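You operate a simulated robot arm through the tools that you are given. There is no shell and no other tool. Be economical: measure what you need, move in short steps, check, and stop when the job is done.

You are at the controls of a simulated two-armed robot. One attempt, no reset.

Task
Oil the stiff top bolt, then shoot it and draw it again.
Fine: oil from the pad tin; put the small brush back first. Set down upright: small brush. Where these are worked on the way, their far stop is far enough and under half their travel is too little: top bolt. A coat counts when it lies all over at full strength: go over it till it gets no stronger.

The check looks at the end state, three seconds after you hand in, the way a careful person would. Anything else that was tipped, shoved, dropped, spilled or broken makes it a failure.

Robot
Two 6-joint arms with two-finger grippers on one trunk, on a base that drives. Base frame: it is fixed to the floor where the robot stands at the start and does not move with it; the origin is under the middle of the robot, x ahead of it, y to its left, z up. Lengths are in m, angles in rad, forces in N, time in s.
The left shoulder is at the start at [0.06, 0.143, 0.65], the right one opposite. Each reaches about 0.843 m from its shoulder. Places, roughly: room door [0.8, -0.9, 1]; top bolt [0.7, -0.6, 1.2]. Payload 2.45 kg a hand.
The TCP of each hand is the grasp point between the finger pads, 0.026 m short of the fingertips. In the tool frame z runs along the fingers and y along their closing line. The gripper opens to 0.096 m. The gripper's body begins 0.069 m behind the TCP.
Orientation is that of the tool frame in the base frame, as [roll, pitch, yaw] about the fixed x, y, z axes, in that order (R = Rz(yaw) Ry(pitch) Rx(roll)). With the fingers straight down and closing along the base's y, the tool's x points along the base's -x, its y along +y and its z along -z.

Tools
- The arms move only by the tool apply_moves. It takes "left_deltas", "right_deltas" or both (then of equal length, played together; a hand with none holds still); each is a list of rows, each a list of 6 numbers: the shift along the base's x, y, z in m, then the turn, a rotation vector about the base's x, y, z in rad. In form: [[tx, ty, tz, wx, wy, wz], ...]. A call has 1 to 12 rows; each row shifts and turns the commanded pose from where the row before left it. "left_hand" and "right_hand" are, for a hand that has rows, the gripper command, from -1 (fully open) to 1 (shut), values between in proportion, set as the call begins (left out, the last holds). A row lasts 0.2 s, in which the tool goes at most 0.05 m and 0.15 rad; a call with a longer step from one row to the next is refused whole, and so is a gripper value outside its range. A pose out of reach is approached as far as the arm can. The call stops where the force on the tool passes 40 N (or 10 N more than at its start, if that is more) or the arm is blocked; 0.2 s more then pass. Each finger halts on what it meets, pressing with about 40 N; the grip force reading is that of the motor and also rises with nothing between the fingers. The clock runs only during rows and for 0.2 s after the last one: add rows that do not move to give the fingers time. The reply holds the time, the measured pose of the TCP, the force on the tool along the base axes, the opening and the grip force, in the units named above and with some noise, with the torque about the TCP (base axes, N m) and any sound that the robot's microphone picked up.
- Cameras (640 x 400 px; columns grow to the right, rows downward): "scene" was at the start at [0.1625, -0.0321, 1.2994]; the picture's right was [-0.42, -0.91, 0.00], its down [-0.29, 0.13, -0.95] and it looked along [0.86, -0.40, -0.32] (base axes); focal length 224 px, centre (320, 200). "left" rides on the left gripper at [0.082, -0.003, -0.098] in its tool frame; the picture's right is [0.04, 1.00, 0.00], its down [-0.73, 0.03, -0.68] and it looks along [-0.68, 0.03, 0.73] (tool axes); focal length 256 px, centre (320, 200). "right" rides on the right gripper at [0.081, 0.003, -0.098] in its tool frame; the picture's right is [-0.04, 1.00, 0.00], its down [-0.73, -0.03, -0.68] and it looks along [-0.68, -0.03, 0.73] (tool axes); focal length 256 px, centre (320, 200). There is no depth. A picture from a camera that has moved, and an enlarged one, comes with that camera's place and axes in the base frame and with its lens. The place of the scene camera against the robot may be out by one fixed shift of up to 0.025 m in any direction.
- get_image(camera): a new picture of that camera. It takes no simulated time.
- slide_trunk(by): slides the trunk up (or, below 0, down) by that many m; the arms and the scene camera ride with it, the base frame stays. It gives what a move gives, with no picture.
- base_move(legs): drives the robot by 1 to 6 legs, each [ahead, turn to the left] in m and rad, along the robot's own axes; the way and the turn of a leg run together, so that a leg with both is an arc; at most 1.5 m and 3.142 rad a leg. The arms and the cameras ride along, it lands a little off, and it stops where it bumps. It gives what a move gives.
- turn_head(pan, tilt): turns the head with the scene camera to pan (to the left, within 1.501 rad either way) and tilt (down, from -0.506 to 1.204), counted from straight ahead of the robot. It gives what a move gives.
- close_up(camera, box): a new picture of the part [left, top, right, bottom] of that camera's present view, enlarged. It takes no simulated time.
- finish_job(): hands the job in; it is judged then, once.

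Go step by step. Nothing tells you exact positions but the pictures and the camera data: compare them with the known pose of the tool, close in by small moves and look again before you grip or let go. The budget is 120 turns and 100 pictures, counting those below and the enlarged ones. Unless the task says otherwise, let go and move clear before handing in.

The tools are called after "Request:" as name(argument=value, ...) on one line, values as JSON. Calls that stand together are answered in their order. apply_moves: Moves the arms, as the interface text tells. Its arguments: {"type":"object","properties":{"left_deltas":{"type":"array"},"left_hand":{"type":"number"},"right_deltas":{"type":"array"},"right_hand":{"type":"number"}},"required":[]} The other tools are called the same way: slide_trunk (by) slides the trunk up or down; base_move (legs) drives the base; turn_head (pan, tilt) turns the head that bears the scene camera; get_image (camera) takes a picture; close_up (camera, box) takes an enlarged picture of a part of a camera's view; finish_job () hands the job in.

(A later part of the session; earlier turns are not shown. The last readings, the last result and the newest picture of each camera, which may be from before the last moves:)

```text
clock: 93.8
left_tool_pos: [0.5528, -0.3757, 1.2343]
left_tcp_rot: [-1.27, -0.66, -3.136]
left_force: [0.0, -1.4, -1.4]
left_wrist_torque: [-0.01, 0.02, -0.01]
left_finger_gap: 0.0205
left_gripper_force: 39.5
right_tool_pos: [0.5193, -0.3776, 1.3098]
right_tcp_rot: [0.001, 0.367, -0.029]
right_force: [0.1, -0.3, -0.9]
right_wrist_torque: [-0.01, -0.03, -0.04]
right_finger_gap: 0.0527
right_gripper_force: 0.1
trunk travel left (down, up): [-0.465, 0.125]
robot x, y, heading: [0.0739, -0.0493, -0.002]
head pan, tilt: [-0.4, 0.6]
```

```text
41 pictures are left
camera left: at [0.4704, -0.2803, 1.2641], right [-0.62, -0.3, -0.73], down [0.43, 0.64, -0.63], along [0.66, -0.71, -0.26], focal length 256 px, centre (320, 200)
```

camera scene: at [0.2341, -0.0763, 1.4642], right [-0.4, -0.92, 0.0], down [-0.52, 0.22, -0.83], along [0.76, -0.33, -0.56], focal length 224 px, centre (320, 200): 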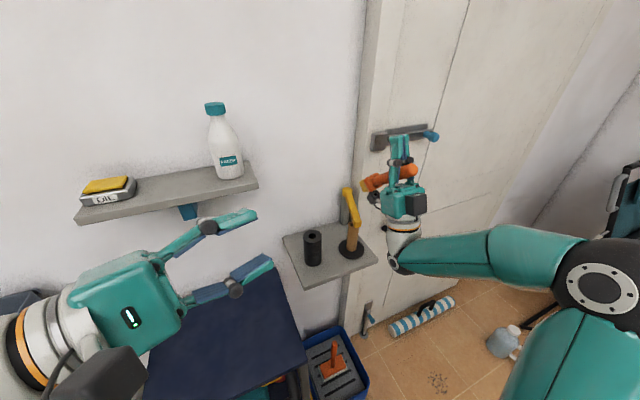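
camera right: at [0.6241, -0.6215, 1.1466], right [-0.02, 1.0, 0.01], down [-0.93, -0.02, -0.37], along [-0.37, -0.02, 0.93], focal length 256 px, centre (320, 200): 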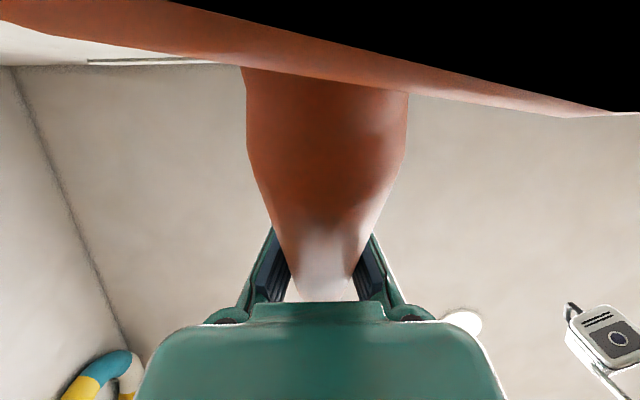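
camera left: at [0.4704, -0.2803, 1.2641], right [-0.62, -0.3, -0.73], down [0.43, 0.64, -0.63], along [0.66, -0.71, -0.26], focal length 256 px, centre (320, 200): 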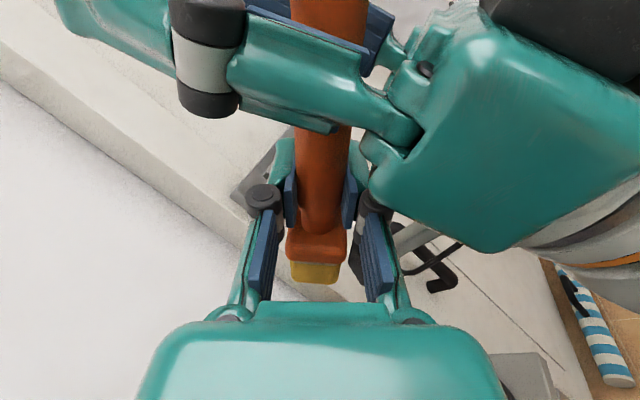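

The brush is free in the left hand. Withdraw the right hand while tipping it to the angle at which I'll regrip the upper handle.

Request:
apply_moves(right_deltas=[[-0.009, 0, -0.023, 0, 0, 0], [-0.012, 0, -0.025, 0, 0.1, 0], [-0.014, 0, -0.024, 0, 0.1, 0], [-0.016, 0, -0.022, 0, 0.1, 0], [-0.018, 0, -0.02, 0, 0.1, 0], [-0.01, 0, -0.01, 0, 0.09, 0], [0, 0, 0, 0, 0, 0]])

Request:
get_image(camera="right")

Request:
get_image(camera="left")

```text
clock: 95.4
left_tool_pos: [0.5521, -0.3744, 1.2334]
left_tcp_rot: [-1.269, -0.661, -3.137]
left_force: [0.4, -0.3, 0.4]
left_wrist_torque: [0.03, 0.01, -0.01]
left_finger_gap: 0.0205
left_gripper_force: 40.7
right_tool_pos: [0.4797, -0.4039, 1.2207]
right_tcp_rot: [-0.02, 0.859, -0.04]
right_force: [0.4, -0.1, -0.1]
right_wrist_torque: [0.06, 0.03, -0.02]
right_finger_gap: 0.0529
right_gripper_force: 0.1
right hand out of reach, approached as far as the arm can: row 1, 5, 6
trunk travel left (down, up): [-0.465, 0.125]
robot x, y, heading: [0.0747, -0.047, -0.009]
head pan, tilt: [-0.4, 0.6]
```

```text
40 pictures are left
camera right: at [0.4573, -0.4021, 1.0929], right [0.0, 1.0, 0.02], down [-0.99, 0.0, 0.11], along [0.11, -0.02, 0.99], focal length 256 px, centre (320, 200)
```

right: 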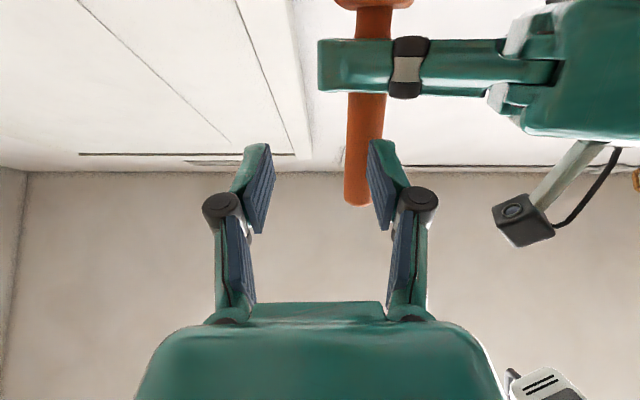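

```text
39 pictures are left
camera left: at [0.471, -0.2805, 1.2635], right [-0.62, -0.3, -0.73], down [0.43, 0.64, -0.63], along [0.66, -0.71, -0.27], focal length 256 px, centre (320, 200)
```

left: 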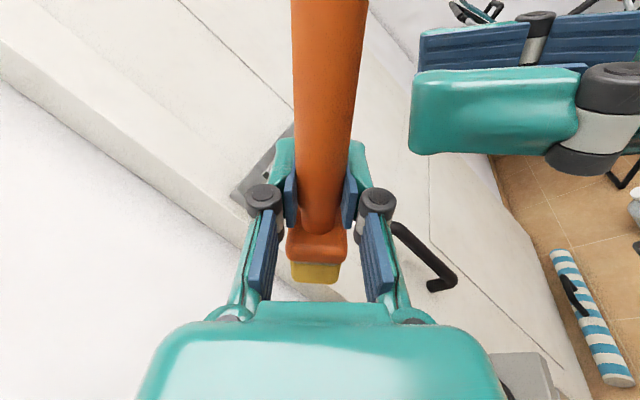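

Handle is slightly to the +y side of the right fingers and just beyond their tips. Shift right hand +y, then check.

Request:
apply_moves(right_deltas=[[0.005, 0.01, 0, 0, 0, 0], [0.005, 0.01, 0.003, 0, 0, 0], [0, 0.008, 0, 0, 0, 0], [0, 0, 0, 0, 0, 0]], right_hand=-0.4)

Request:
get_image(camera="right")

```text
clock: 96.4
left_tool_pos: [0.5506, -0.3756, 1.2321]
left_tcp_rot: [-1.268, -0.662, -3.136]
left_force: [-0.5, 0.1, -0.4]
left_wrist_torque: [-0.03, 0.0, 0.01]
left_finger_gap: 0.0206
left_gripper_force: 40.0
right_tool_pos: [0.4941, -0.3791, 1.2248]
right_tcp_rot: [-0.021, 0.856, -0.04]
right_force: [0.4, 0.1, -0.6]
right_wrist_torque: [0.0, 0.01, 0.0]
right_finger_gap: 0.0672
right_gripper_force: 0.1
right hand out of reach, approached as far as the arm can: row 2, 3
trunk travel left (down, up): [-0.465, 0.125]
robot x, y, heading: [0.0767, -0.0462, -0.005]
head pan, tilt: [-0.4, 0.6]
```

```text
38 pictures are left
camera right: at [0.4729, -0.3781, 1.0991], right [0.0, 1.0, 0.02], down [-0.99, 0.0, 0.11], along [0.11, -0.02, 0.99], focal length 256 px, centre (320, 200)
```

right: 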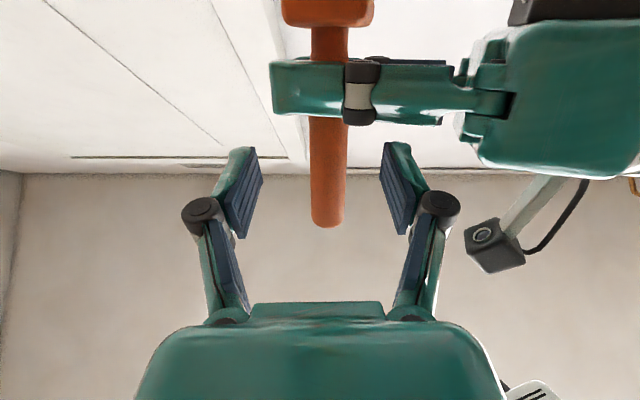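

Well aligned. Advance onto the handle and close the right hand.

Request:
apply_moves(right_deltas=[[0.005, 0.002, 0.009, 0, 0, 0], [0.006, 0.002, 0.009, 0, 0, 0], [0.005, 0, 0.009, 0, 0, 0], [0.004, 0, 0.006, 0, 0, 0], [0, 0, 0, 0, 0, 0]])

Request:
get_image(camera="right")

```text
clock: 97.6
left_tool_pos: [0.5503, -0.3745, 1.2336]
left_tcp_rot: [-1.268, -0.661, -3.139]
left_force: [0.5, 0.2, -0.5]
left_wrist_torque: [0.01, -0.01, -0.02]
left_finger_gap: 0.0207
left_gripper_force: 39.7
right_tool_pos: [0.5134, -0.3757, 1.2587]
right_tcp_rot: [-0.023, 0.857, -0.042]
right_force: [-0.8, 0.5, -0.3]
right_wrist_torque: [-0.03, -0.02, -0.03]
right_finger_gap: 0.0673
right_gripper_force: 0.1
trunk travel left (down, up): [-0.465, 0.125]
robot x, y, heading: [0.0763, -0.0485, -0.004]
head pan, tilt: [-0.4, 0.6]
```

```text
37 pictures are left
camera right: at [0.4928, -0.3742, 1.1316], right [0.0, 1.0, 0.02], down [-0.99, 0.0, 0.11], along [0.11, -0.02, 0.99], focal length 256 px, centre (320, 200)
```

right: 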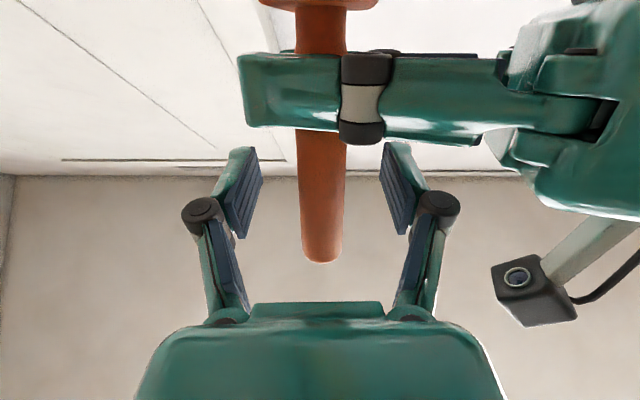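

Request:
apply_moves(right_deltas=[[-0.004, 0, 0.004, 0, 0, 0], [0, 0, 0, 0, 0, 0], [0, 0, 0, 0, 0, 0], [0, 0, 0, 0, 0, 0], [0, 0, 0, 0, 0, 0]], right_hand=1)

Request:
get_image(camera="right")

```text
clock: 98.8
left_tool_pos: [0.5507, -0.3746, 1.2331]
left_tcp_rot: [-1.267, -0.662, -3.135]
left_force: [3.1, -12.8, 0.2]
left_wrist_torque: [-0.26, -0.05, -0.32]
left_finger_gap: 0.0207
left_gripper_force: 40.4
right_tool_pos: [0.5094, -0.3746, 1.2624]
right_tcp_rot: [-0.022, 0.858, -0.04]
right_force: [-2.4, 12.8, -0.6]
right_wrist_torque: [0.56, 0.12, 0.86]
right_finger_gap: 0.0215
right_gripper_force: 40.1
trunk travel left (down, up): [-0.465, 0.125]
robot x, y, heading: [0.075, -0.0459, -0.006]
head pan, tilt: [-0.4, 0.6]
```

```text
36 pictures are left
camera right: at [0.4889, -0.3736, 1.1356], right [0.0, 1.0, 0.02], down [-0.99, -0.01, 0.11], along [0.11, -0.02, 0.99], focal length 256 px, centre (320, 200)
```

right: 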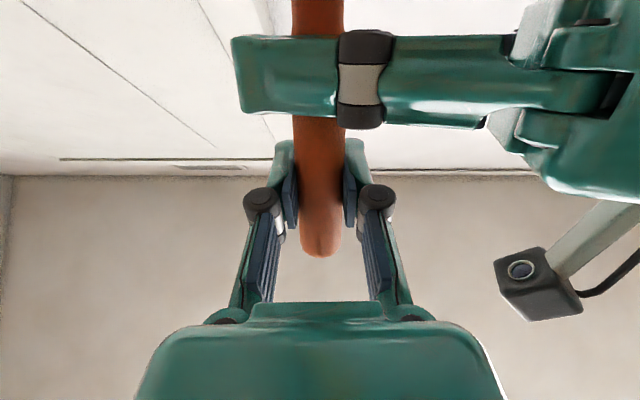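

Right has the handle. Open the left and withdraw it along its own axis.

Request:
apply_moves(left_deltas=[[0, 0, 0, 0, 0, 0], [0, 0, 0, 0, 0, 0], [0, 0, 0, 0, 0, 0], [-0.005, 0.029, -0.007, 0, 0, 0], [-0.006, 0.033, -0.008, 0, 0, 0], [-0.007, 0.038, -0.009, 0, 0, 0], [-0.008, 0.038, -0.01, 0, 0, 0], [-0.015, 0.04, -0.01, 0, 0, 0], [-0.02, 0.04, -0.01, 0, 0, 0], [-0.02, 0.04, 0, 0, 0, 0], [-0.02, 0.04, 0, 0, 0, 0], [0, 0.04, 0, 0, 0, 0]], left_hand=0.2)

Request:
get_image(camera="right")

Request:
get_image(camera="scene")

```text
clock: 101.4
left_tool_pos: [0.4505, -0.0381, 1.1802]
left_tcp_rot: [-1.27, -0.661, 3.142]
left_force: [0.5, 0.3, -0.6]
left_wrist_torque: [-0.02, 0.0, 0.03]
left_finger_gap: 0.0381
left_gripper_force: 0.0
right_tool_pos: [0.5107, -0.3759, 1.2629]
right_tcp_rot: [-0.021, 0.859, -0.042]
right_force: [0.2, -0.2, 0.1]
right_wrist_torque: [-0.02, 0.02, -0.01]
right_finger_gap: 0.0206
right_gripper_force: 39.7
trunk travel left (down, up): [-0.465, 0.125]
robot x, y, heading: [0.0737, -0.0469, -0.004]
head pan, tilt: [-0.4, 0.6]
```

```text
35 pictures are left
camera right: at [0.4889, -0.3739, 1.1358], right [0.0, 1.0, 0.02], down [-0.99, 0.0, 0.11], along [0.11, -0.02, 0.99], focal length 256 px, centre (320, 200)
```

right: 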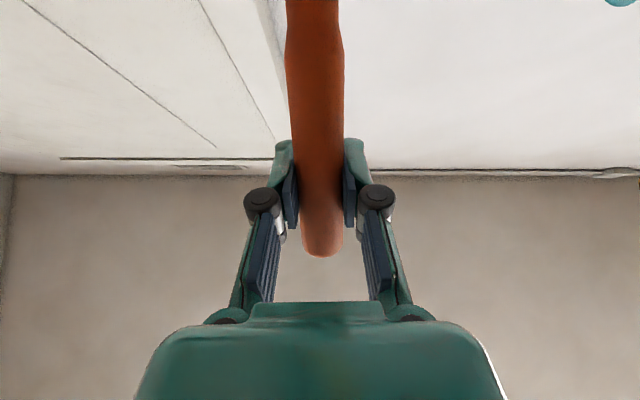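

```text
34 pictures are left
camera scene: at [0.2349, -0.0761, 1.4641], right [-0.4, -0.92, 0.0], down [-0.52, 0.22, -0.82], along [0.76, -0.33, -0.57], focal length 224 px, centre (320, 200)
```

scene: 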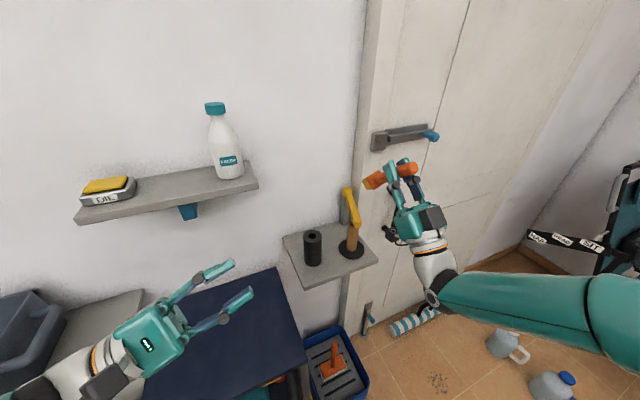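

Right hand holds the brush firmly near its end. Move in front of the bar and rotate bristles forward, still clear of contact.

Request:
apply_moves(right_deltas=[[0.004, -0.04, 0, 0, 0, 0], [0.004, -0.04, 0, 0, 0, 0], [0.004, -0.04, 0, 0, 0, 0], [0.004, -0.04, 0, 0, 0, 0], [0, -0.04, 0, 0, -0.1, 0], [0, 0, 0, 0, -0.13, 0], [0, 0, 0, 0, -0.13, 0], [0, 0, 0, 0, -0.13, 0.04], [0, 0, 0, 0, 0, 0]])

Request:
turn_head(pan=-0.75, tilt=0.4)

Request:
close_up(camera="scene", box=[240, 80, 400, 200])

```text
clock: 103.4
left_tool_pos: [0.4501, -0.0383, 1.1804]
left_tcp_rot: [-1.269, -0.661, -3.14]
left_force: [0.4, 0.3, 0.2]
left_wrist_torque: [-0.01, 0.03, -0.02]
left_finger_gap: 0.0381
left_gripper_force: 0.0
right_tool_pos: [0.5251, -0.5762, 1.2629]
right_tcp_rot: [-0.002, 0.366, 0.011]
right_force: [0.3, 0.0, -0.2]
right_wrist_torque: [-0.02, 0.04, 0.01]
right_finger_gap: 0.0205
right_gripper_force: 39.4
trunk travel left (down, up): [-0.465, 0.125]
robot x, y, heading: [0.0724, -0.0496, -0.011]
head pan, tilt: [-0.4, 0.6]
```

```text
clock: 104.2
left_tool_pos: [0.4497, -0.0383, 1.1793]
left_tcp_rot: [-1.268, -0.661, -3.138]
left_force: [-0.1, 0.4, -0.7]
left_wrist_torque: [-0.03, -0.01, -0.01]
left_finger_gap: 0.0386
left_gripper_force: 0.0
right_tool_pos: [0.5272, -0.5762, 1.263]
right_tcp_rot: [-0.002, 0.369, 0.011]
right_force: [0.4, 0.3, 0.2]
right_wrist_torque: [-0.01, 0.05, 0.01]
right_finger_gap: 0.0206
right_gripper_force: 39.9
trunk travel left (down, up): [-0.465, 0.125]
robot x, y, heading: [0.0721, -0.0487, -0.01]
head pan, tilt: [-0.75, 0.4]
```

```text
3.33 times, centred on (320, 140) of scene
camera zoom: at [0.221, -0.1053, 1.4823], right [-0.69, -0.73, 0.0], down [-0.28, 0.27, -0.92], along [0.67, -0.63, -0.39], focal length 748 px, centre (320, 400)
```

zoom: 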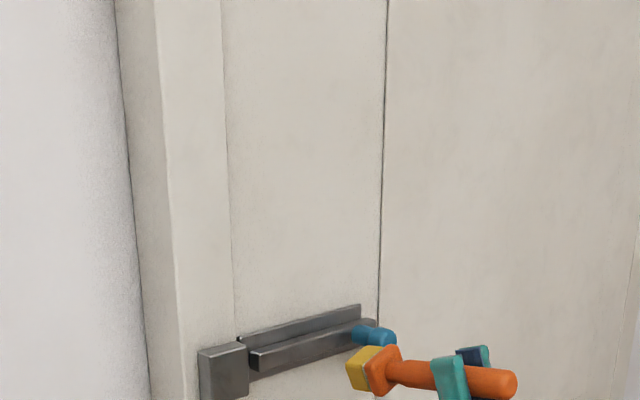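

No reach limit now, and the bristles are level with the bar. Advance to contact, watching force.

Request:
apply_moves(right_deltas=[[0.015, 0, 0, 0, 0, 0], [0.01, 0, 0, 0, 0, 0], [0.006, 0, 0, 0, 0, 0], [0, 0, 0, 0, 0, 0]])

Request:
apply_moves(right_deltas=[[0.004, 0, 0, 0, 0, 0], [0.003, 0, 0, 0, 0, 0], [0, 0, 0, 0, 0, 0]])

Request:
turn_head(pan=-0.75, tilt=0.25)

Request:
close_up(camera="scene", box=[260, 130, 380, 220])

```text
clock: 105.2
left_tool_pos: [0.4501, -0.0389, 1.179]
left_tcp_rot: [-1.267, -0.659, -3.14]
left_force: [-0.8, -0.3, 0.2]
left_wrist_torque: [-0.02, 0.0, 0.02]
left_finger_gap: 0.0385
left_gripper_force: 0.1
right_tool_pos: [0.5575, -0.5754, 1.2628]
right_tcp_rot: [0.0, 0.368, 0.01]
right_force: [-0.6, 0.1, -0.8]
right_wrist_torque: [0.03, 0.03, 0.0]
right_finger_gap: 0.0208
right_gripper_force: 40.3
trunk travel left (down, up): [-0.465, 0.125]
robot x, y, heading: [0.0785, -0.0474, -0.004]
head pan, tilt: [-0.75, 0.4]
```

```text
clock: 106.0
left_tool_pos: [0.4503, -0.0382, 1.1802]
left_tcp_rot: [-1.269, -0.66, -3.14]
left_force: [0.4, -0.9, 0.1]
left_wrist_torque: [-0.03, -0.01, -0.01]
left_finger_gap: 0.0385
left_gripper_force: 0.1
right_tool_pos: [0.5663, -0.5756, 1.2618]
right_tcp_rot: [-0.002, 0.369, 0.01]
right_force: [0.8, 0.5, -0.6]
right_wrist_torque: [-0.03, 0.02, -0.02]
right_finger_gap: 0.0204
right_gripper_force: 40.0
trunk travel left (down, up): [-0.465, 0.125]
robot x, y, heading: [0.0724, -0.0472, -0.01]
head pan, tilt: [-0.75, 0.4]
```

```text
clock: 106.7
left_tool_pos: [0.451, -0.0387, 1.1792]
left_tcp_rot: [-1.268, -0.66, -3.139]
left_force: [1.0, 0.2, 0.5]
left_wrist_torque: [-0.03, -0.03, 0.01]
left_finger_gap: 0.0384
left_gripper_force: 0.0
right_tool_pos: [0.5644, -0.5768, 1.2629]
right_tcp_rot: [-0.003, 0.369, 0.01]
right_force: [0.2, -0.3, -0.3]
right_wrist_torque: [-0.03, 0.04, -0.02]
right_finger_gap: 0.0204
right_gripper_force: 40.6
trunk travel left (down, up): [-0.465, 0.125]
robot x, y, heading: [0.0772, -0.0433, -0.005]
head pan, tilt: [-0.75, 0.25]
```

```text
4.44 times, centred on (320, 175) of scene
camera zoom: at [0.2216, -0.1059, 1.4963], right [-0.69, -0.73, 0.0], down [-0.18, 0.17, -0.97], along [0.7, -0.67, -0.25], focal length 998 px, centre (320, 311)
```

zoom: 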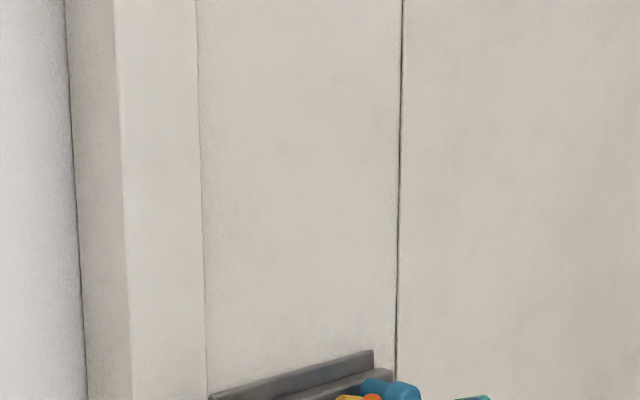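

No contact yet; continuing in small steps (and I'll frame the picture lower).

Request:
apply_moves(right_deltas=[[0.004, 0, 0, 0, 0, 0], [0.003, 0, 0, 0, 0, 0], [0, 0, 0, 0, 0, 0]])

Request:
apply_moves(right_deltas=[[0.003, 0, 0, 0, 0, 0], [0.003, 0, 0, 0, 0, 0], [0, 0, 0, 0, 0, 0]])

Request:
close_up(camera="scene", box=[270, 195, 370, 255])

```text
clock: 107.5
left_tool_pos: [0.4512, -0.0383, 1.1798]
left_tcp_rot: [-1.269, -0.66, -3.14]
left_force: [-0.1, 0.0, -0.3]
left_wrist_torque: [-0.01, 0.04, -0.04]
left_finger_gap: 0.0384
left_gripper_force: 0.0
right_tool_pos: [0.5715, -0.5747, 1.2625]
right_tcp_rot: [-0.002, 0.369, 0.011]
right_force: [0.2, 0.3, -0.7]
right_wrist_torque: [0.03, 0.01, -0.01]
right_finger_gap: 0.0205
right_gripper_force: 40.0
trunk travel left (down, up): [-0.465, 0.125]
robot x, y, heading: [0.076, -0.0531, -0.009]
head pan, tilt: [-0.75, 0.25]
```

```text
clock: 108.3
left_tool_pos: [0.4509, -0.0383, 1.1802]
left_tcp_rot: [-1.27, -0.658, -3.14]
left_force: [0.0, 0.4, 0.6]
left_wrist_torque: [0.0, 0.03, 0.01]
left_finger_gap: 0.0381
left_gripper_force: 0.0
right_tool_pos: [0.5769, -0.5759, 1.2637]
right_tcp_rot: [-0.002, 0.367, 0.011]
right_force: [0.0, 0.0, -0.6]
right_wrist_torque: [-0.03, 0.04, -0.03]
right_finger_gap: 0.0207
right_gripper_force: 39.8
trunk travel left (down, up): [-0.465, 0.125]
robot x, y, heading: [0.0735, -0.0479, -0.01]
head pan, tilt: [-0.75, 0.25]
```

```text
6.40 times, centred on (320, 225) of scene
camera zoom: at [0.2216, -0.1059, 1.4963], right [-0.69, -0.73, 0.0], down [-0.18, 0.17, -0.97], along [0.7, -0.67, -0.25], focal length 1437 px, centre (320, 40)
```

zoom: 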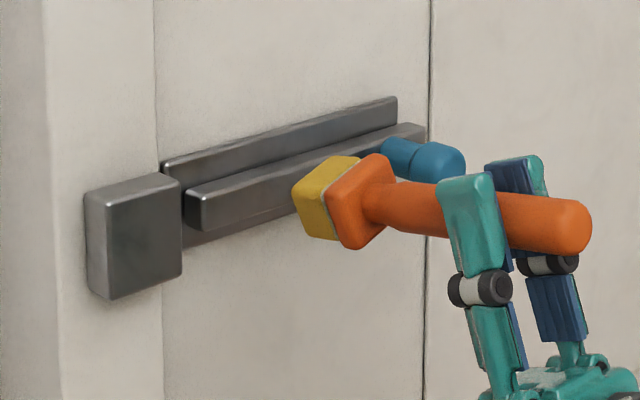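

Brush is just about at the bar. A few more millimetres.

Request:
apply_moves(right_deltas=[[0.003, 0, 0, 0, 0, 0], [0.003, 0, 0, 0, 0, 0], [0, 0, 0, 0, 0, 0]])

Request:
apply_moves(right_deltas=[[0.003, 0, 0, 0, 0, 0], [0.002, 0, 0, 0, 0, 0], [0, 0, 0, 0, 0, 0]])

Request:
close_up(camera="scene", box=[270, 195, 370, 255])

```text
clock: 109.1
left_tool_pos: [0.4511, -0.0385, 1.1795]
left_tcp_rot: [-1.269, -0.659, -3.141]
left_force: [-0.3, -0.6, -0.3]
left_wrist_torque: [0.01, 0.03, -0.03]
left_finger_gap: 0.0381
left_gripper_force: 0.0
right_tool_pos: [0.583, -0.5761, 1.2625]
right_tcp_rot: [0.0, 0.367, 0.01]
right_force: [-0.4, -0.3, 0.9]
right_wrist_torque: [-0.02, 0.02, -0.01]
right_finger_gap: 0.0205
right_gripper_force: 40.3
trunk travel left (down, up): [-0.465, 0.125]
robot x, y, heading: [0.0752, -0.045, -0.008]
head pan, tilt: [-0.75, 0.25]
```

```text
clock: 109.9
left_tool_pos: [0.4508, -0.0383, 1.1804]
left_tcp_rot: [-1.268, -0.66, -3.141]
left_force: [-0.5, 0.2, 0.1]
left_wrist_torque: [-0.01, 0.0, -0.01]
left_finger_gap: 0.0384
left_gripper_force: 0.0
right_tool_pos: [0.5891, -0.5762, 1.2627]
right_tcp_rot: [-0.001, 0.37, 0.01]
right_force: [0.6, -0.5, -1.1]
right_wrist_torque: [-0.01, 0.0, -0.01]
right_finger_gap: 0.0208
right_gripper_force: 40.1
trunk travel left (down, up): [-0.465, 0.125]
robot x, y, heading: [0.0791, -0.0474, -0.011]
head pan, tilt: [-0.75, 0.25]
```

```text
6.40 times, centred on (320, 225) of scene
camera zoom: at [0.2216, -0.1059, 1.4963], right [-0.69, -0.73, 0.0], down [-0.18, 0.17, -0.97], along [0.7, -0.67, -0.25], focal length 1437 px, centre (320, 40)
```

zoom: 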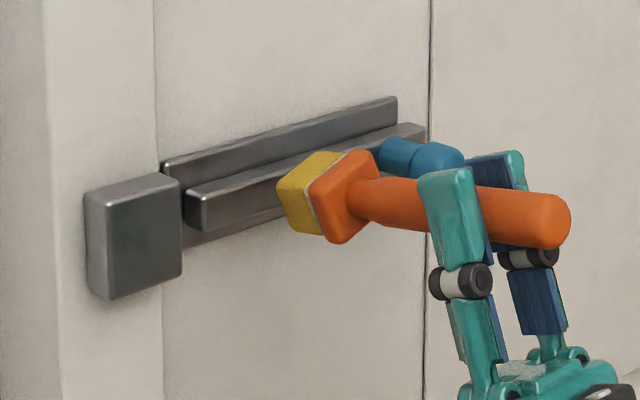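

Still ~1 cm short; I'll raise 4 mm and continue to contact.

Request:
apply_moves(right_deltas=[[0.003, 0, 0.004, 0, 0, 0], [0.003, 0, 0, 0, 0, 0], [0, 0, 0, 0, 0, 0]])

Request:
apply_moves(right_deltas=[[0.003, 0, 0, 0, 0, 0], [0.002, 0, 0, 0, 0, 0], [0, 0, 0, 0, 0, 0]])

Request:
apply_moves(right_deltas=[[0.002, 0, 0, 0, 0, 0], [0.002, 0, 0, 0, 0, 0], [0, 0, 0, 0, 0, 0]])

Request:
close_up(camera="scene", box=[270, 195, 370, 255])

```text
clock: 110.7
left_tool_pos: [0.4506, -0.039, 1.1809]
left_tcp_rot: [-1.269, -0.659, -3.139]
left_force: [-0.2, 0.0, 0.1]
left_wrist_torque: [0.0, 0.01, -0.02]
left_finger_gap: 0.0385
left_gripper_force: 0.0
right_tool_pos: [0.5937, -0.5765, 1.2664]
right_tcp_rot: [-0.001, 0.368, 0.011]
right_force: [-0.6, 0.3, -0.5]
right_wrist_torque: [0.0, 0.01, 0.0]
right_finger_gap: 0.0208
right_gripper_force: 40.1
trunk travel left (down, up): [-0.465, 0.125]
robot x, y, heading: [0.0779, -0.0482, -0.008]
head pan, tilt: [-0.75, 0.25]
```

```text
clock: 111.5
left_tool_pos: [0.4506, -0.0382, 1.1796]
left_tcp_rot: [-1.268, -0.66, -3.141]
left_force: [0.7, 0.0, 0.9]
left_wrist_torque: [0.02, 0.0, -0.02]
left_finger_gap: 0.0385
left_gripper_force: 0.0
right_tool_pos: [0.5989, -0.5749, 1.2668]
right_tcp_rot: [-0.001, 0.369, 0.01]
right_force: [0.6, -0.3, 0.1]
right_wrist_torque: [0.04, 0.03, -0.01]
right_finger_gap: 0.0206
right_gripper_force: 40.6
trunk travel left (down, up): [-0.465, 0.125]
robot x, y, heading: [0.0741, -0.0487, -0.009]
head pan, tilt: [-0.75, 0.25]
```

```text
clock: 112.3
left_tool_pos: [0.45, -0.0392, 1.1797]
left_tcp_rot: [-1.27, -0.66, -3.138]
left_force: [-0.2, 0.0, 0.5]
left_wrist_torque: [0.0, -0.03, 0.01]
left_finger_gap: 0.0383
left_gripper_force: 0.0
right_tool_pos: [0.604, -0.5758, 1.2667]
right_tcp_rot: [-0.002, 0.368, 0.01]
right_force: [0.4, 0.7, -0.4]
right_wrist_torque: [-0.01, 0.02, -0.03]
right_finger_gap: 0.0206
right_gripper_force: 40.3
trunk travel left (down, up): [-0.465, 0.125]
robot x, y, heading: [0.0772, -0.0474, -0.014]
head pan, tilt: [-0.75, 0.25]
```

```text
6.40 times, centred on (320, 225) of scene
camera zoom: at [0.2216, -0.1059, 1.4963], right [-0.69, -0.73, 0.0], down [-0.18, 0.17, -0.97], along [0.7, -0.67, -0.25], focal length 1437 px, centre (320, 40)
```

zoom: 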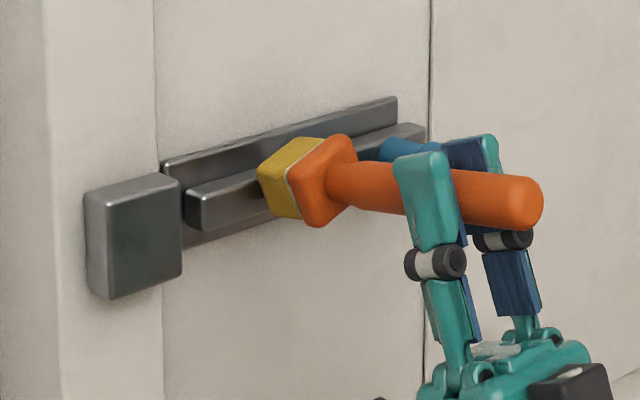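

Aligned vertically with the bar, still no force. Continue.

Request:
apply_moves(right_deltas=[[0.003, 0, 0, 0, 0, 0], [0.003, 0, 0, 0, 0, 0], [0, 0, 0, 0, 0, 0]])

Request:
apply_moves(right_deltas=[[0.002, 0, 0, 0, 0, 0], [0.002, 0, 0, 0, 0, 0], [0, 0, 0, 0, 0, 0]])

Request:
apply_moves(right_deltas=[[0.002, 0, 0, 0, 0, 0], [0.002, 0, 0, 0, 0, 0], [0, 0, 0, 0, 0, 0]])

Request:
close_up(camera="scene", box=[270, 195, 370, 255])

```text
clock: 113.1
left_tool_pos: [0.4495, -0.0389, 1.1805]
left_tcp_rot: [-1.27, -0.66, -3.139]
left_force: [-0.1, 0.8, 0.1]
left_wrist_torque: [-0.03, 0.01, -0.01]
left_finger_gap: 0.0385
left_gripper_force: 0.0
right_tool_pos: [0.6072, -0.5757, 1.2672]
right_tcp_rot: [-0.004, 0.367, 0.008]
right_force: [-6.9, 0.3, -0.5]
right_wrist_torque: [0.0, 0.15, -0.06]
right_finger_gap: 0.0208
right_gripper_force: 40.0
trunk travel left (down, up): [-0.465, 0.125]
robot x, y, heading: [0.0721, -0.0491, -0.008]
head pan, tilt: [-0.75, 0.25]
```

```text
clock: 113.9
left_tool_pos: [0.4459, -0.038, 1.1809]
left_tcp_rot: [-1.268, -0.657, -3.14]
left_force: [-0.2, -0.6, 0.2]
left_wrist_torque: [-0.02, 0.0, 0.0]
left_finger_gap: 0.0387
left_gripper_force: 0.0
right_tool_pos: [0.6073, -0.5769, 1.2699]
right_tcp_rot: [-0.004, 0.362, 0.008]
right_force: [-23.2, -0.3, -1.1]
right_wrist_torque: [-0.04, 0.56, -0.1]
right_finger_gap: 0.0208
right_gripper_force: 39.7
trunk travel left (down, up): [-0.465, 0.125]
robot x, y, heading: [0.0786, -0.0506, -0.007]
head pan, tilt: [-0.75, 0.25]
```

```text
clock: 114.7
left_tool_pos: [0.4449, -0.0392, 1.1822]
left_tcp_rot: [-1.27, -0.655, -3.14]
left_force: [-0.4, -0.1, 0.0]
left_wrist_torque: [0.0, 0.0, -0.03]
left_finger_gap: 0.0387
left_gripper_force: 0.0
right_tool_pos: [0.6093, -0.5763, 1.2705]
right_tcp_rot: [-0.005, 0.356, 0.007]
right_force: [-27.9, -1.1, 4.6]
right_wrist_torque: [-0.03, 0.18, -0.17]
right_finger_gap: 0.0205
right_gripper_force: 40.6
trunk travel left (down, up): [-0.465, 0.125]
robot x, y, heading: [0.079, -0.0444, -0.008]
head pan, tilt: [-0.75, 0.25]
```

```text
6.40 times, centred on (320, 225) of scene
camera zoom: at [0.2146, -0.1058, 1.497], right [-0.69, -0.73, 0.0], down [-0.17, 0.17, -0.97], along [0.7, -0.67, -0.24], focal length 1437 px, centre (320, 40)
```

zoom: 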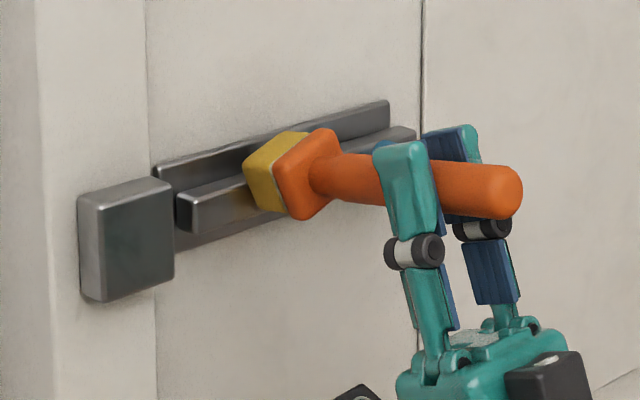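

Contact at TCP x≈0.607 and oil is showing on the bar. Ease the pressure and stroke along the bar.

Request:
apply_moves(right_deltas=[[-0.004, 0, -0.001, 0, 0, 0], [0, 0.008, 0, 0, 0, 0], [0, 0.008, 0, 0, 0, 0], [0, 0.008, 0, 0, 0, 0], [0, 0.008, 0, 0, 0, 0], [0, 0.008, 0, 0, 0, 0], [0, 0, 0, 0, 0, 0]])

Request:
apply_moves(right_deltas=[[0, -0.009, 0, 0, 0, 0], [0, -0.009, 0, 0, 0, 0], [0, -0.009, 0, 0, 0, 0], [0, -0.009, 0, 0, 0, 0], [0, -0.009, 0, 0, 0, 0], [0, -0.009, 0, 0, 0, 0], [0, -0.009, 0, 0, 0, 0], [0, -0.009, 0, 0, 0, 0], [0, -0.009, 0, 0, 0, 0], [0, 0, 0, 0, 0, 0]])

Request:
close_up(camera="scene", box=[270, 195, 370, 255])

```text
clock: 116.3
left_tool_pos: [0.446, -0.039, 1.1807]
left_tcp_rot: [-1.269, -0.655, -3.141]
left_force: [-0.2, -0.1, -0.1]
left_wrist_torque: [-0.05, -0.01, -0.05]
left_finger_gap: 0.0383
left_gripper_force: 0.0
right_tool_pos: [0.6093, -0.5348, 1.2678]
right_tcp_rot: [-0.005, 0.364, 0.011]
right_force: [-22.6, 0.2, -0.4]
right_wrist_torque: [-0.02, 0.4, -0.08]
right_finger_gap: 0.0206
right_gripper_force: 40.0
trunk travel left (down, up): [-0.465, 0.125]
robot x, y, heading: [0.0762, -0.0487, -0.008]
head pan, tilt: [-0.75, 0.25]
```

```text
clock: 118.5
left_tool_pos: [0.4469, -0.0369, 1.1814]
left_tcp_rot: [-1.268, -0.659, -3.139]
left_force: [0.1, 0.6, 0.0]
left_wrist_torque: [0.02, -0.01, -0.03]
left_finger_gap: 0.0386
left_gripper_force: 0.0
right_tool_pos: [0.6076, -0.6156, 1.2687]
right_tcp_rot: [-0.005, 0.363, 0.01]
right_force: [-17.6, 5.1, 2.3]
right_wrist_torque: [0.04, -0.06, 0.33]
right_finger_gap: 0.021
right_gripper_force: 40.2
trunk travel left (down, up): [-0.465, 0.125]
robot x, y, heading: [0.0718, -0.0488, -0.006]
head pan, tilt: [-0.75, 0.25]
```

```text
6.40 times, centred on (320, 225) of scene
camera zoom: at [0.2173, -0.1045, 1.4968], right [-0.69, -0.73, 0.0], down [-0.18, 0.17, -0.97], along [0.7, -0.67, -0.24], focal length 1437 px, centre (320, 40)
```

zoom: 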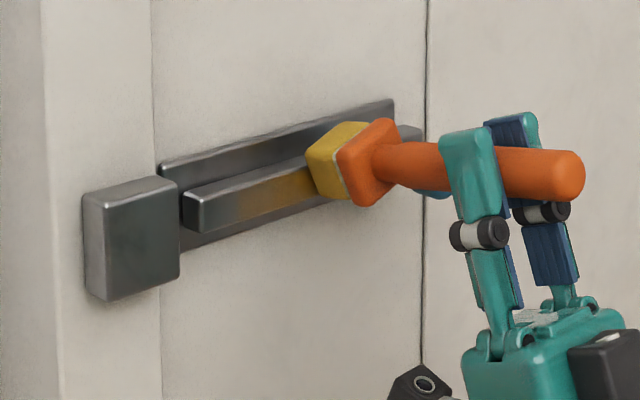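

Oil is coating the bar; left end is still thin. More strokes over the full length.

Request:
apply_moves(right_deltas=[[0, 0.0105, 0, 0, 0, 0], [0, 0.0105, 0, 0, 0, 0], [0, 0.0105, 0, 0, 0, 0], [0, 0.0105, 0, 0, 0, 0], [0, 0.0105, 0, 0, 0, 0], [0, 0.0105, 0, 0, 0, 0], [0, 0.0105, 0, 0, 0, 0], [0, 0.0105, 0, 0, 0, 0], [0, 0.0105, 0, 0, 0, 0], [0, 0.0105, 0, 0, 0, 0], [0, 0, 0, 0, 0, 0]])

Request:
apply_moves(right_deltas=[[0, -0.0105, 0, 0, 0, 0], [0, -0.0105, 0, 0, 0, 0], [0, -0.0105, 0, 0, 0, 0], [0, -0.0105, 0, 0, 0, 0], [0, -0.0105, 0, 0, 0, 0], [0, -0.0105, 0, 0, 0, 0], [0, -0.0105, 0, 0, 0, 0], [0, -0.0105, 0, 0, 0, 0], [0, -0.0105, 0, 0, 0, 0], [0, -0.0105, 0, 0, 0, 0], [0, 0, 0, 0, 0, 0]])

Request:
apply_moves(right_deltas=[[0, 0.0105, 0, 0, 0, 0], [0, 0.0105, 0, 0, 0, 0], [0, 0.0105, 0, 0, 0, 0], [0, 0.0105, 0, 0, 0, 0], [0, 0.0105, 0, 0, 0, 0], [0, 0.0105, 0, 0, 0, 0], [0, 0.0105, 0, 0, 0, 0], [0, 0.0105, 0, 0, 0, 0], [0, 0.0105, 0, 0, 0, 0], [0, 0.0105, 0, 0, 0, 0], [0, 0, 0, 0, 0, 0]])

Request:
close_up(camera="scene", box=[270, 195, 370, 255])

```text
clock: 120.9
left_tool_pos: [0.4471, -0.0403, 1.1822]
left_tcp_rot: [-1.271, -0.657, -3.138]
left_force: [0.5, 0.3, 0.8]
left_wrist_torque: [0.01, 0.0, 0.01]
left_finger_gap: 0.0384
left_gripper_force: 0.0
right_tool_pos: [0.6094, -0.515, 1.2669]
right_tcp_rot: [0.004, 0.362, 0.007]
right_force: [-16.8, -14.2, 3.4]
right_wrist_torque: [-0.1, -0.23, -1.38]
right_finger_gap: 0.0238
right_gripper_force: 40.4
trunk travel left (down, up): [-0.465, 0.125]
robot x, y, heading: [0.0787, -0.0457, -0.011]
head pan, tilt: [-0.75, 0.25]
```

```text
clock: 123.3
left_tool_pos: [0.449, -0.0373, 1.1798]
left_tcp_rot: [-1.268, -0.659, -3.141]
left_force: [-0.2, -0.5, -0.1]
left_wrist_torque: [0.0, 0.02, 0.01]
left_finger_gap: 0.0384
left_gripper_force: 0.0
right_tool_pos: [0.6123, -0.6177, 1.2661]
right_tcp_rot: [-0.002, 0.367, 0.009]
right_force: [-6.4, 0.1, 2.3]
right_wrist_torque: [-0.02, -0.19, -0.08]
right_finger_gap: 0.0209
right_gripper_force: 40.4
trunk travel left (down, up): [-0.465, 0.125]
robot x, y, heading: [0.074, -0.0526, -0.006]
head pan, tilt: [-0.75, 0.25]
```

```text
clock: 125.7
left_tool_pos: [0.4495, -0.0396, 1.181]
left_tcp_rot: [-1.271, -0.658, -3.138]
left_force: [0.2, 0.3, 0.0]
left_wrist_torque: [-0.01, 0.0, 0.0]
left_finger_gap: 0.0384
left_gripper_force: 0.1
right_tool_pos: [0.6101, -0.5142, 1.2678]
right_tcp_rot: [0.0, 0.365, 0.007]
right_force: [-8.8, -14.5, 1.0]
right_wrist_torque: [-0.12, 0.04, -1.49]
right_finger_gap: 0.0241
right_gripper_force: 39.6
trunk travel left (down, up): [-0.465, 0.125]
robot x, y, heading: [0.0779, -0.048, -0.01]
head pan, tilt: [-0.75, 0.25]
```

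```text
6.40 times, centred on (320, 225) of scene
camera zoom: at [0.2192, -0.1086, 1.4964], right [-0.69, -0.73, 0.0], down [-0.18, 0.17, -0.97], along [0.7, -0.67, -0.25], focal length 1437 px, centre (320, 40)
```

zoom: 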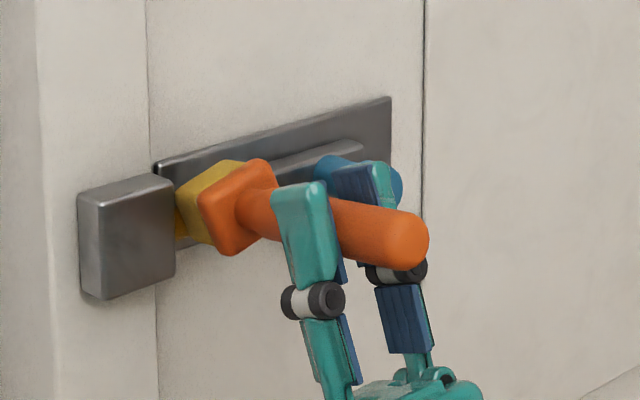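

The oiled bar got dragged toward the keeper by the last stroke. I'll stroke back toward the knob side and look at the bolt.

Request:
apply_moves(right_deltas=[[0, -0.0105, 0, 0, 0, 0], [0, -0.0105, 0, 0, 0, 0], [0, -0.0105, 0, 0, 0, 0], [0, -0.0105, 0, 0, 0, 0], [0, -0.0105, 0, 0, 0, 0], [0, -0.0105, 0, 0, 0, 0], [0, -0.0105, 0, 0, 0, 0], [0, -0.0105, 0, 0, 0, 0], [0, -0.0105, 0, 0, 0, 0], [0, 0, 0, 0, 0, 0]])

Request:
close_up(camera="scene", box=[270, 195, 370, 255])

```text
clock: 127.9
left_tool_pos: [0.4508, -0.0392, 1.1795]
left_tcp_rot: [-1.269, -0.662, -3.138]
left_force: [0.4, 1.0, 0.1]
left_wrist_torque: [0.0, 0.03, -0.04]
left_finger_gap: 0.0386
left_gripper_force: 0.0
right_tool_pos: [0.6132, -0.6075, 1.2669]
right_tcp_rot: [-0.004, 0.367, 0.012]
right_force: [-1.3, 0.0, -0.3]
right_wrist_torque: [-0.01, -0.01, 0.0]
right_finger_gap: 0.0206
right_gripper_force: 39.9
trunk travel left (down, up): [-0.465, 0.125]
robot x, y, heading: [0.0763, -0.0475, -0.009]
head pan, tilt: [-0.75, 0.25]
```

```text
6.40 times, centred on (320, 225) of scene
camera zoom: at [0.2215, -0.1057, 1.4963], right [-0.69, -0.73, 0.0], down [-0.18, 0.17, -0.97], along [0.7, -0.67, -0.25], focal length 1437 px, centre (320, 40)
```

zoom: 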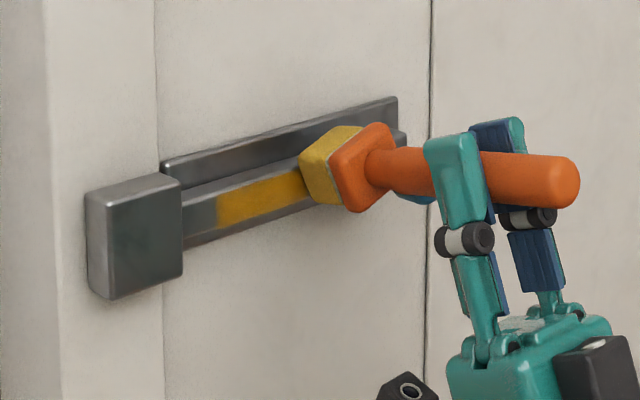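

The bar has crept toward the keeper, leaving its left tip bare. I'll nudge the knob back with the brush, then lift off, and make strokes only toward the knob side.

Request:
apply_moves(right_deltas=[[-0.002, -0.006, 0, 0, 0, 0], [0, -0.006, 0, 0, 0, 0], [0, -0.004, 0, 0, 0, 0], [0, -0.003, 0, 0, 0, 0], [0, -0.003, 0, 0, 0, 0], [0, 0, 0, 0, 0, 0]])

Request:
close_up(camera="scene", box=[270, 195, 370, 255])

```text
clock: 129.3
left_tool_pos: [0.451, -0.0371, 1.1806]
left_tcp_rot: [-1.267, -0.658, -3.141]
left_force: [-1.0, -0.2, 0.8]
left_wrist_torque: [0.01, 0.01, 0.01]
left_finger_gap: 0.0384
left_gripper_force: 0.1
right_tool_pos: [0.6109, -0.6262, 1.2669]
right_tcp_rot: [-0.006, 0.367, 0.01]
right_force: [-0.5, 12.8, 1.7]
right_wrist_torque: [0.26, -0.17, 1.06]
right_finger_gap: 0.0209
right_gripper_force: 40.0
trunk travel left (down, up): [-0.465, 0.125]
robot x, y, heading: [0.0749, -0.0497, -0.011]
head pan, tilt: [-0.75, 0.25]
```

```text
6.40 times, centred on (320, 225) of scene
camera zoom: at [0.2215, -0.1033, 1.4965], right [-0.69, -0.73, 0.0], down [-0.18, 0.17, -0.97], along [0.7, -0.67, -0.25], focal length 1437 px, centre (320, 40)
```

zoom: 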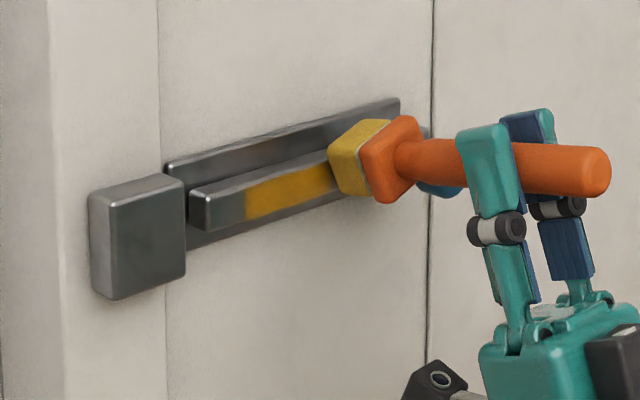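

The bolt is back at its drawn stop. Lift, move to the bare left tip, press and stroke toward the knob.

Request:
apply_moves(right_deltas=[[-0.01, 0.003, 0, 0, 0, 0], [-0.01, 0.02, 0, 0, 0, 0], [0, 0.035, 0, 0, 0, 0], [0, 0.031, 0, 0, 0, 0], [0.012, 0, 0, 0, 0, 0], [0.006, 0, 0, 0, 0, 0], [0.004, 0, 0, 0, 0, 0], [0, 0, 0, 0, 0, 0]])

Request:
close_up(camera="scene", box=[270, 195, 370, 255])

```text
clock: 131.1
left_tool_pos: [0.4506, -0.0392, 1.1803]
left_tcp_rot: [-1.268, -0.659, -3.141]
left_force: [1.0, -0.1, 0.7]
left_wrist_torque: [0.01, 0.0, -0.01]
left_finger_gap: 0.0384
left_gripper_force: 0.0
right_tool_pos: [0.6136, -0.5399, 1.2673]
right_tcp_rot: [-0.003, 0.367, 0.01]
right_force: [-0.9, 0.7, 0.0]
right_wrist_torque: [0.04, -0.01, 0.0]
right_finger_gap: 0.0208
right_gripper_force: 40.5
trunk travel left (down, up): [-0.465, 0.125]
robot x, y, heading: [0.074, -0.0473, -0.013]
head pan, tilt: [-0.75, 0.25]
```

```text
6.40 times, centred on (320, 225) of scene
camera zoom: at [0.2214, -0.1058, 1.4964], right [-0.69, -0.73, 0.0], down [-0.18, 0.17, -0.97], along [0.7, -0.67, -0.25], focal length 1437 px, centre (320, 40)
```

zoom: 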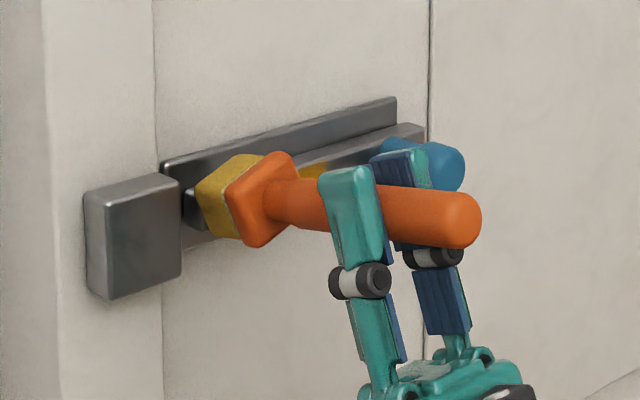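

Request:
apply_moves(right_deltas=[[0.002, 0.003, 0, 0, 0, 0], [0.003, 0, 0, 0, 0, 0], [0, 0, 0, 0, 0, 0], [0, 0, 0, 0, 0, 0]])

Request:
apply_moves(right_deltas=[[0, -0.008, 0, 0, 0, 0], [0, -0.008, 0, 0, 0, 0], [0, -0.008, 0, 0, 0, 0], [0, -0.01, 0, 0, 0, 0], [0, -0.01, 0, 0, 0, 0], [0, -0.01, 0, 0, 0, 0], [0, -0.01, 0, 0, 0, 0], [0, -0.01, 0, 0, 0, 0], [0, -0.01, 0, 0, 0, 0], [0, 0, 0, 0, 0, 0]])

Request:
close_up(camera="scene", box=[270, 195, 370, 255])

```text
clock: 132.1
left_tool_pos: [0.4461, -0.0396, 1.1809]
left_tcp_rot: [-1.27, -0.658, -3.14]
left_force: [-0.5, -0.6, 0.5]
left_wrist_torque: [0.02, 0.0, 0.01]
left_finger_gap: 0.0381
left_gripper_force: 0.1
right_tool_pos: [0.614, -0.5362, 1.2675]
right_tcp_rot: [-0.005, 0.362, 0.006]
right_force: [-20.2, -1.0, -0.7]
right_wrist_torque: [-0.01, 0.38, -0.14]
right_finger_gap: 0.0205
right_gripper_force: 40.1
trunk travel left (down, up): [-0.465, 0.125]
robot x, y, heading: [0.0746, -0.0484, -0.006]
head pan, tilt: [-0.75, 0.25]
```

```text
clock: 134.3
left_tool_pos: [0.4477, -0.0379, 1.1812]
left_tcp_rot: [-1.27, -0.658, -3.14]
left_force: [-0.5, -0.2, -0.3]
left_wrist_torque: [0.02, -0.01, -0.04]
left_finger_gap: 0.0382
left_gripper_force: 0.0
right_tool_pos: [0.6144, -0.6196, 1.2691]
right_tcp_rot: [-0.004, 0.361, 0.009]
right_force: [-16.6, 3.8, 2.8]
right_wrist_torque: [0.05, -0.05, 0.23]
right_finger_gap: 0.0205
right_gripper_force: 40.4
trunk travel left (down, up): [-0.465, 0.125]
robot x, y, heading: [0.0762, -0.046, -0.007]
head pan, tilt: [-0.75, 0.25]
```

```text
6.40 times, centred on (320, 225) of scene
camera zoom: at [0.2175, -0.1047, 1.4968], right [-0.69, -0.73, 0.0], down [-0.18, 0.17, -0.97], along [0.7, -0.67, -0.24], focal length 1437 px, centre (320, 40)
```

zoom: 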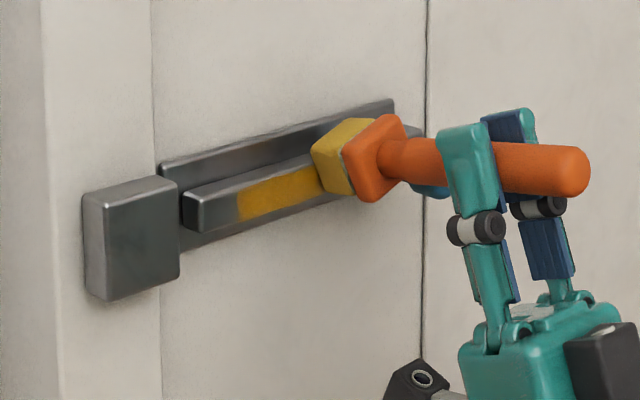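

The coat has a sharp left edge now, suggesting it's the zone's limit. Lift off and view the whole bar.

Request:
apply_moves(right_deltas=[[-0.015, 0.005, 0, 0, 0, 0], [-0.03, 0, 0, 0, 0, 0], [-0.03, 0, -0.02, 0, 0, 0], [0, 0, -0.04, 0, 0, 0], [0, 0, -0.03, 0, 0, 0], [0, 0, 0, 0, 0, 0]])

Request:
close_up(camera="scene", box=[280, 200, 350, 245])

```text
clock: 135.7
left_tool_pos: [0.449, -0.037, 1.1807]
left_tcp_rot: [-1.269, -0.66, -3.139]
left_force: [-0.4, 0.1, -0.9]
left_wrist_torque: [0.0, 0.01, -0.03]
left_finger_gap: 0.0383
left_gripper_force: 0.2
right_tool_pos: [0.5602, -0.6277, 1.1913]
right_tcp_rot: [-0.005, 0.373, 0.011]
right_force: [-0.2, 0.4, -0.7]
right_wrist_torque: [0.04, 0.01, -0.02]
right_finger_gap: 0.0209
right_gripper_force: 40.2
right hand out of reach, approached as far as the arm can: row 4, 5
trunk travel left (down, up): [-0.465, 0.125]
robot x, y, heading: [0.0742, -0.0505, -0.005]
head pan, tilt: [-0.75, 0.25]
```

```text
8.89 times, centred on (315, 222) of scene
camera zoom: at [0.2214, -0.1057, 1.4964], right [-0.69, -0.73, 0.0], down [-0.18, 0.17, -0.97], along [0.7, -0.67, -0.25], focal length 1996 px, centre (364, 0)
```

zoom: 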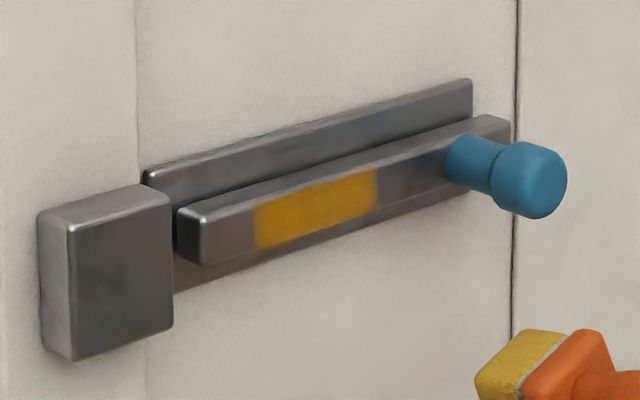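

The coat is a clean rectangle patch. Zoom in to check evenness.

Request:
close_up(camera="scene", box=[304, 216, 326, 230])

```text
16.00 times, centred on (315, 223) of scene
camera zoom: at [0.2214, -0.1057, 1.4964], right [-0.69, -0.73, 0.0], down [-0.18, 0.17, -0.97], along [0.7, -0.67, -0.25], focal length 3592 px, centre (400, -168)
```

zoom: 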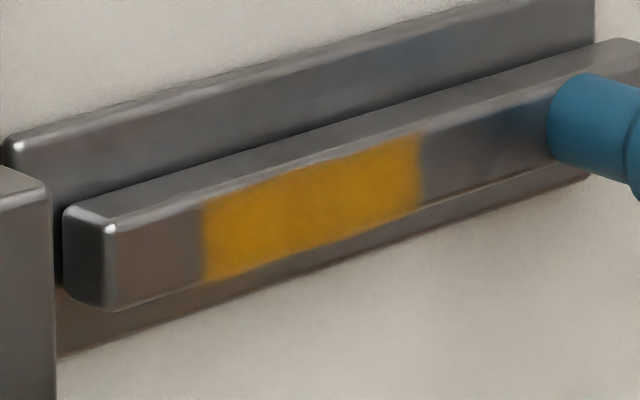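

Looks uniform; I'll do two more strokes to confirm it no longer strengthens.

Request:
apply_moves(right_deltas=[[0, 0.02, 0.04, 0, 0, 0], [0, 0.03, 0.036, 0, 0, 0], [0.02, 0.038, 0, 0, 0, 0], [0.02, 0, 0, 0, 0, 0], [0.01, 0, 0, 0, 0, 0], [0, 0, 0, 0, 0, 0]])

Request:
apply_moves(right_deltas=[[0.003, 0, 0, 0, 0, 0], [0.002, 0, 0, 0, 0, 0], [0, 0, 0, 0, 0, 0]])

```text
clock: 137.1
left_tool_pos: [0.45, -0.0386, 1.1806]
left_tcp_rot: [-1.269, -0.66, -3.14]
left_force: [0.4, -0.7, 0.5]
left_wrist_torque: [0.0, -0.01, 0.04]
left_finger_gap: 0.0387
left_gripper_force: 0.1
right_tool_pos: [0.6116, -0.5405, 1.2674]
right_tcp_rot: [-0.001, 0.367, 0.01]
right_force: [-0.5, 0.8, 0.0]
right_wrist_torque: [-0.04, 0.04, -0.04]
right_finger_gap: 0.0206
right_gripper_force: 39.6
trunk travel left (down, up): [-0.465, 0.125]
robot x, y, heading: [0.0747, -0.0446, -0.009]
head pan, tilt: [-0.75, 0.25]
```

```text
clock: 137.9
left_tool_pos: [0.4489, -0.0377, 1.1815]
left_tcp_rot: [-1.269, -0.657, -3.139]
left_force: [0.5, 0.5, 0.6]
left_wrist_torque: [-0.01, -0.02, 0.05]
left_finger_gap: 0.0382
left_gripper_force: 0.2
right_tool_pos: [0.6145, -0.5418, 1.2693]
right_tcp_rot: [-0.004, 0.365, 0.008]
right_force: [-9.6, 1.2, -1.4]
right_wrist_torque: [0.01, 0.18, -0.04]
right_finger_gap: 0.0207
right_gripper_force: 40.4
trunk travel left (down, up): [-0.465, 0.125]
robot x, y, heading: [0.0762, -0.0476, -0.007]
head pan, tilt: [-0.75, 0.25]
```

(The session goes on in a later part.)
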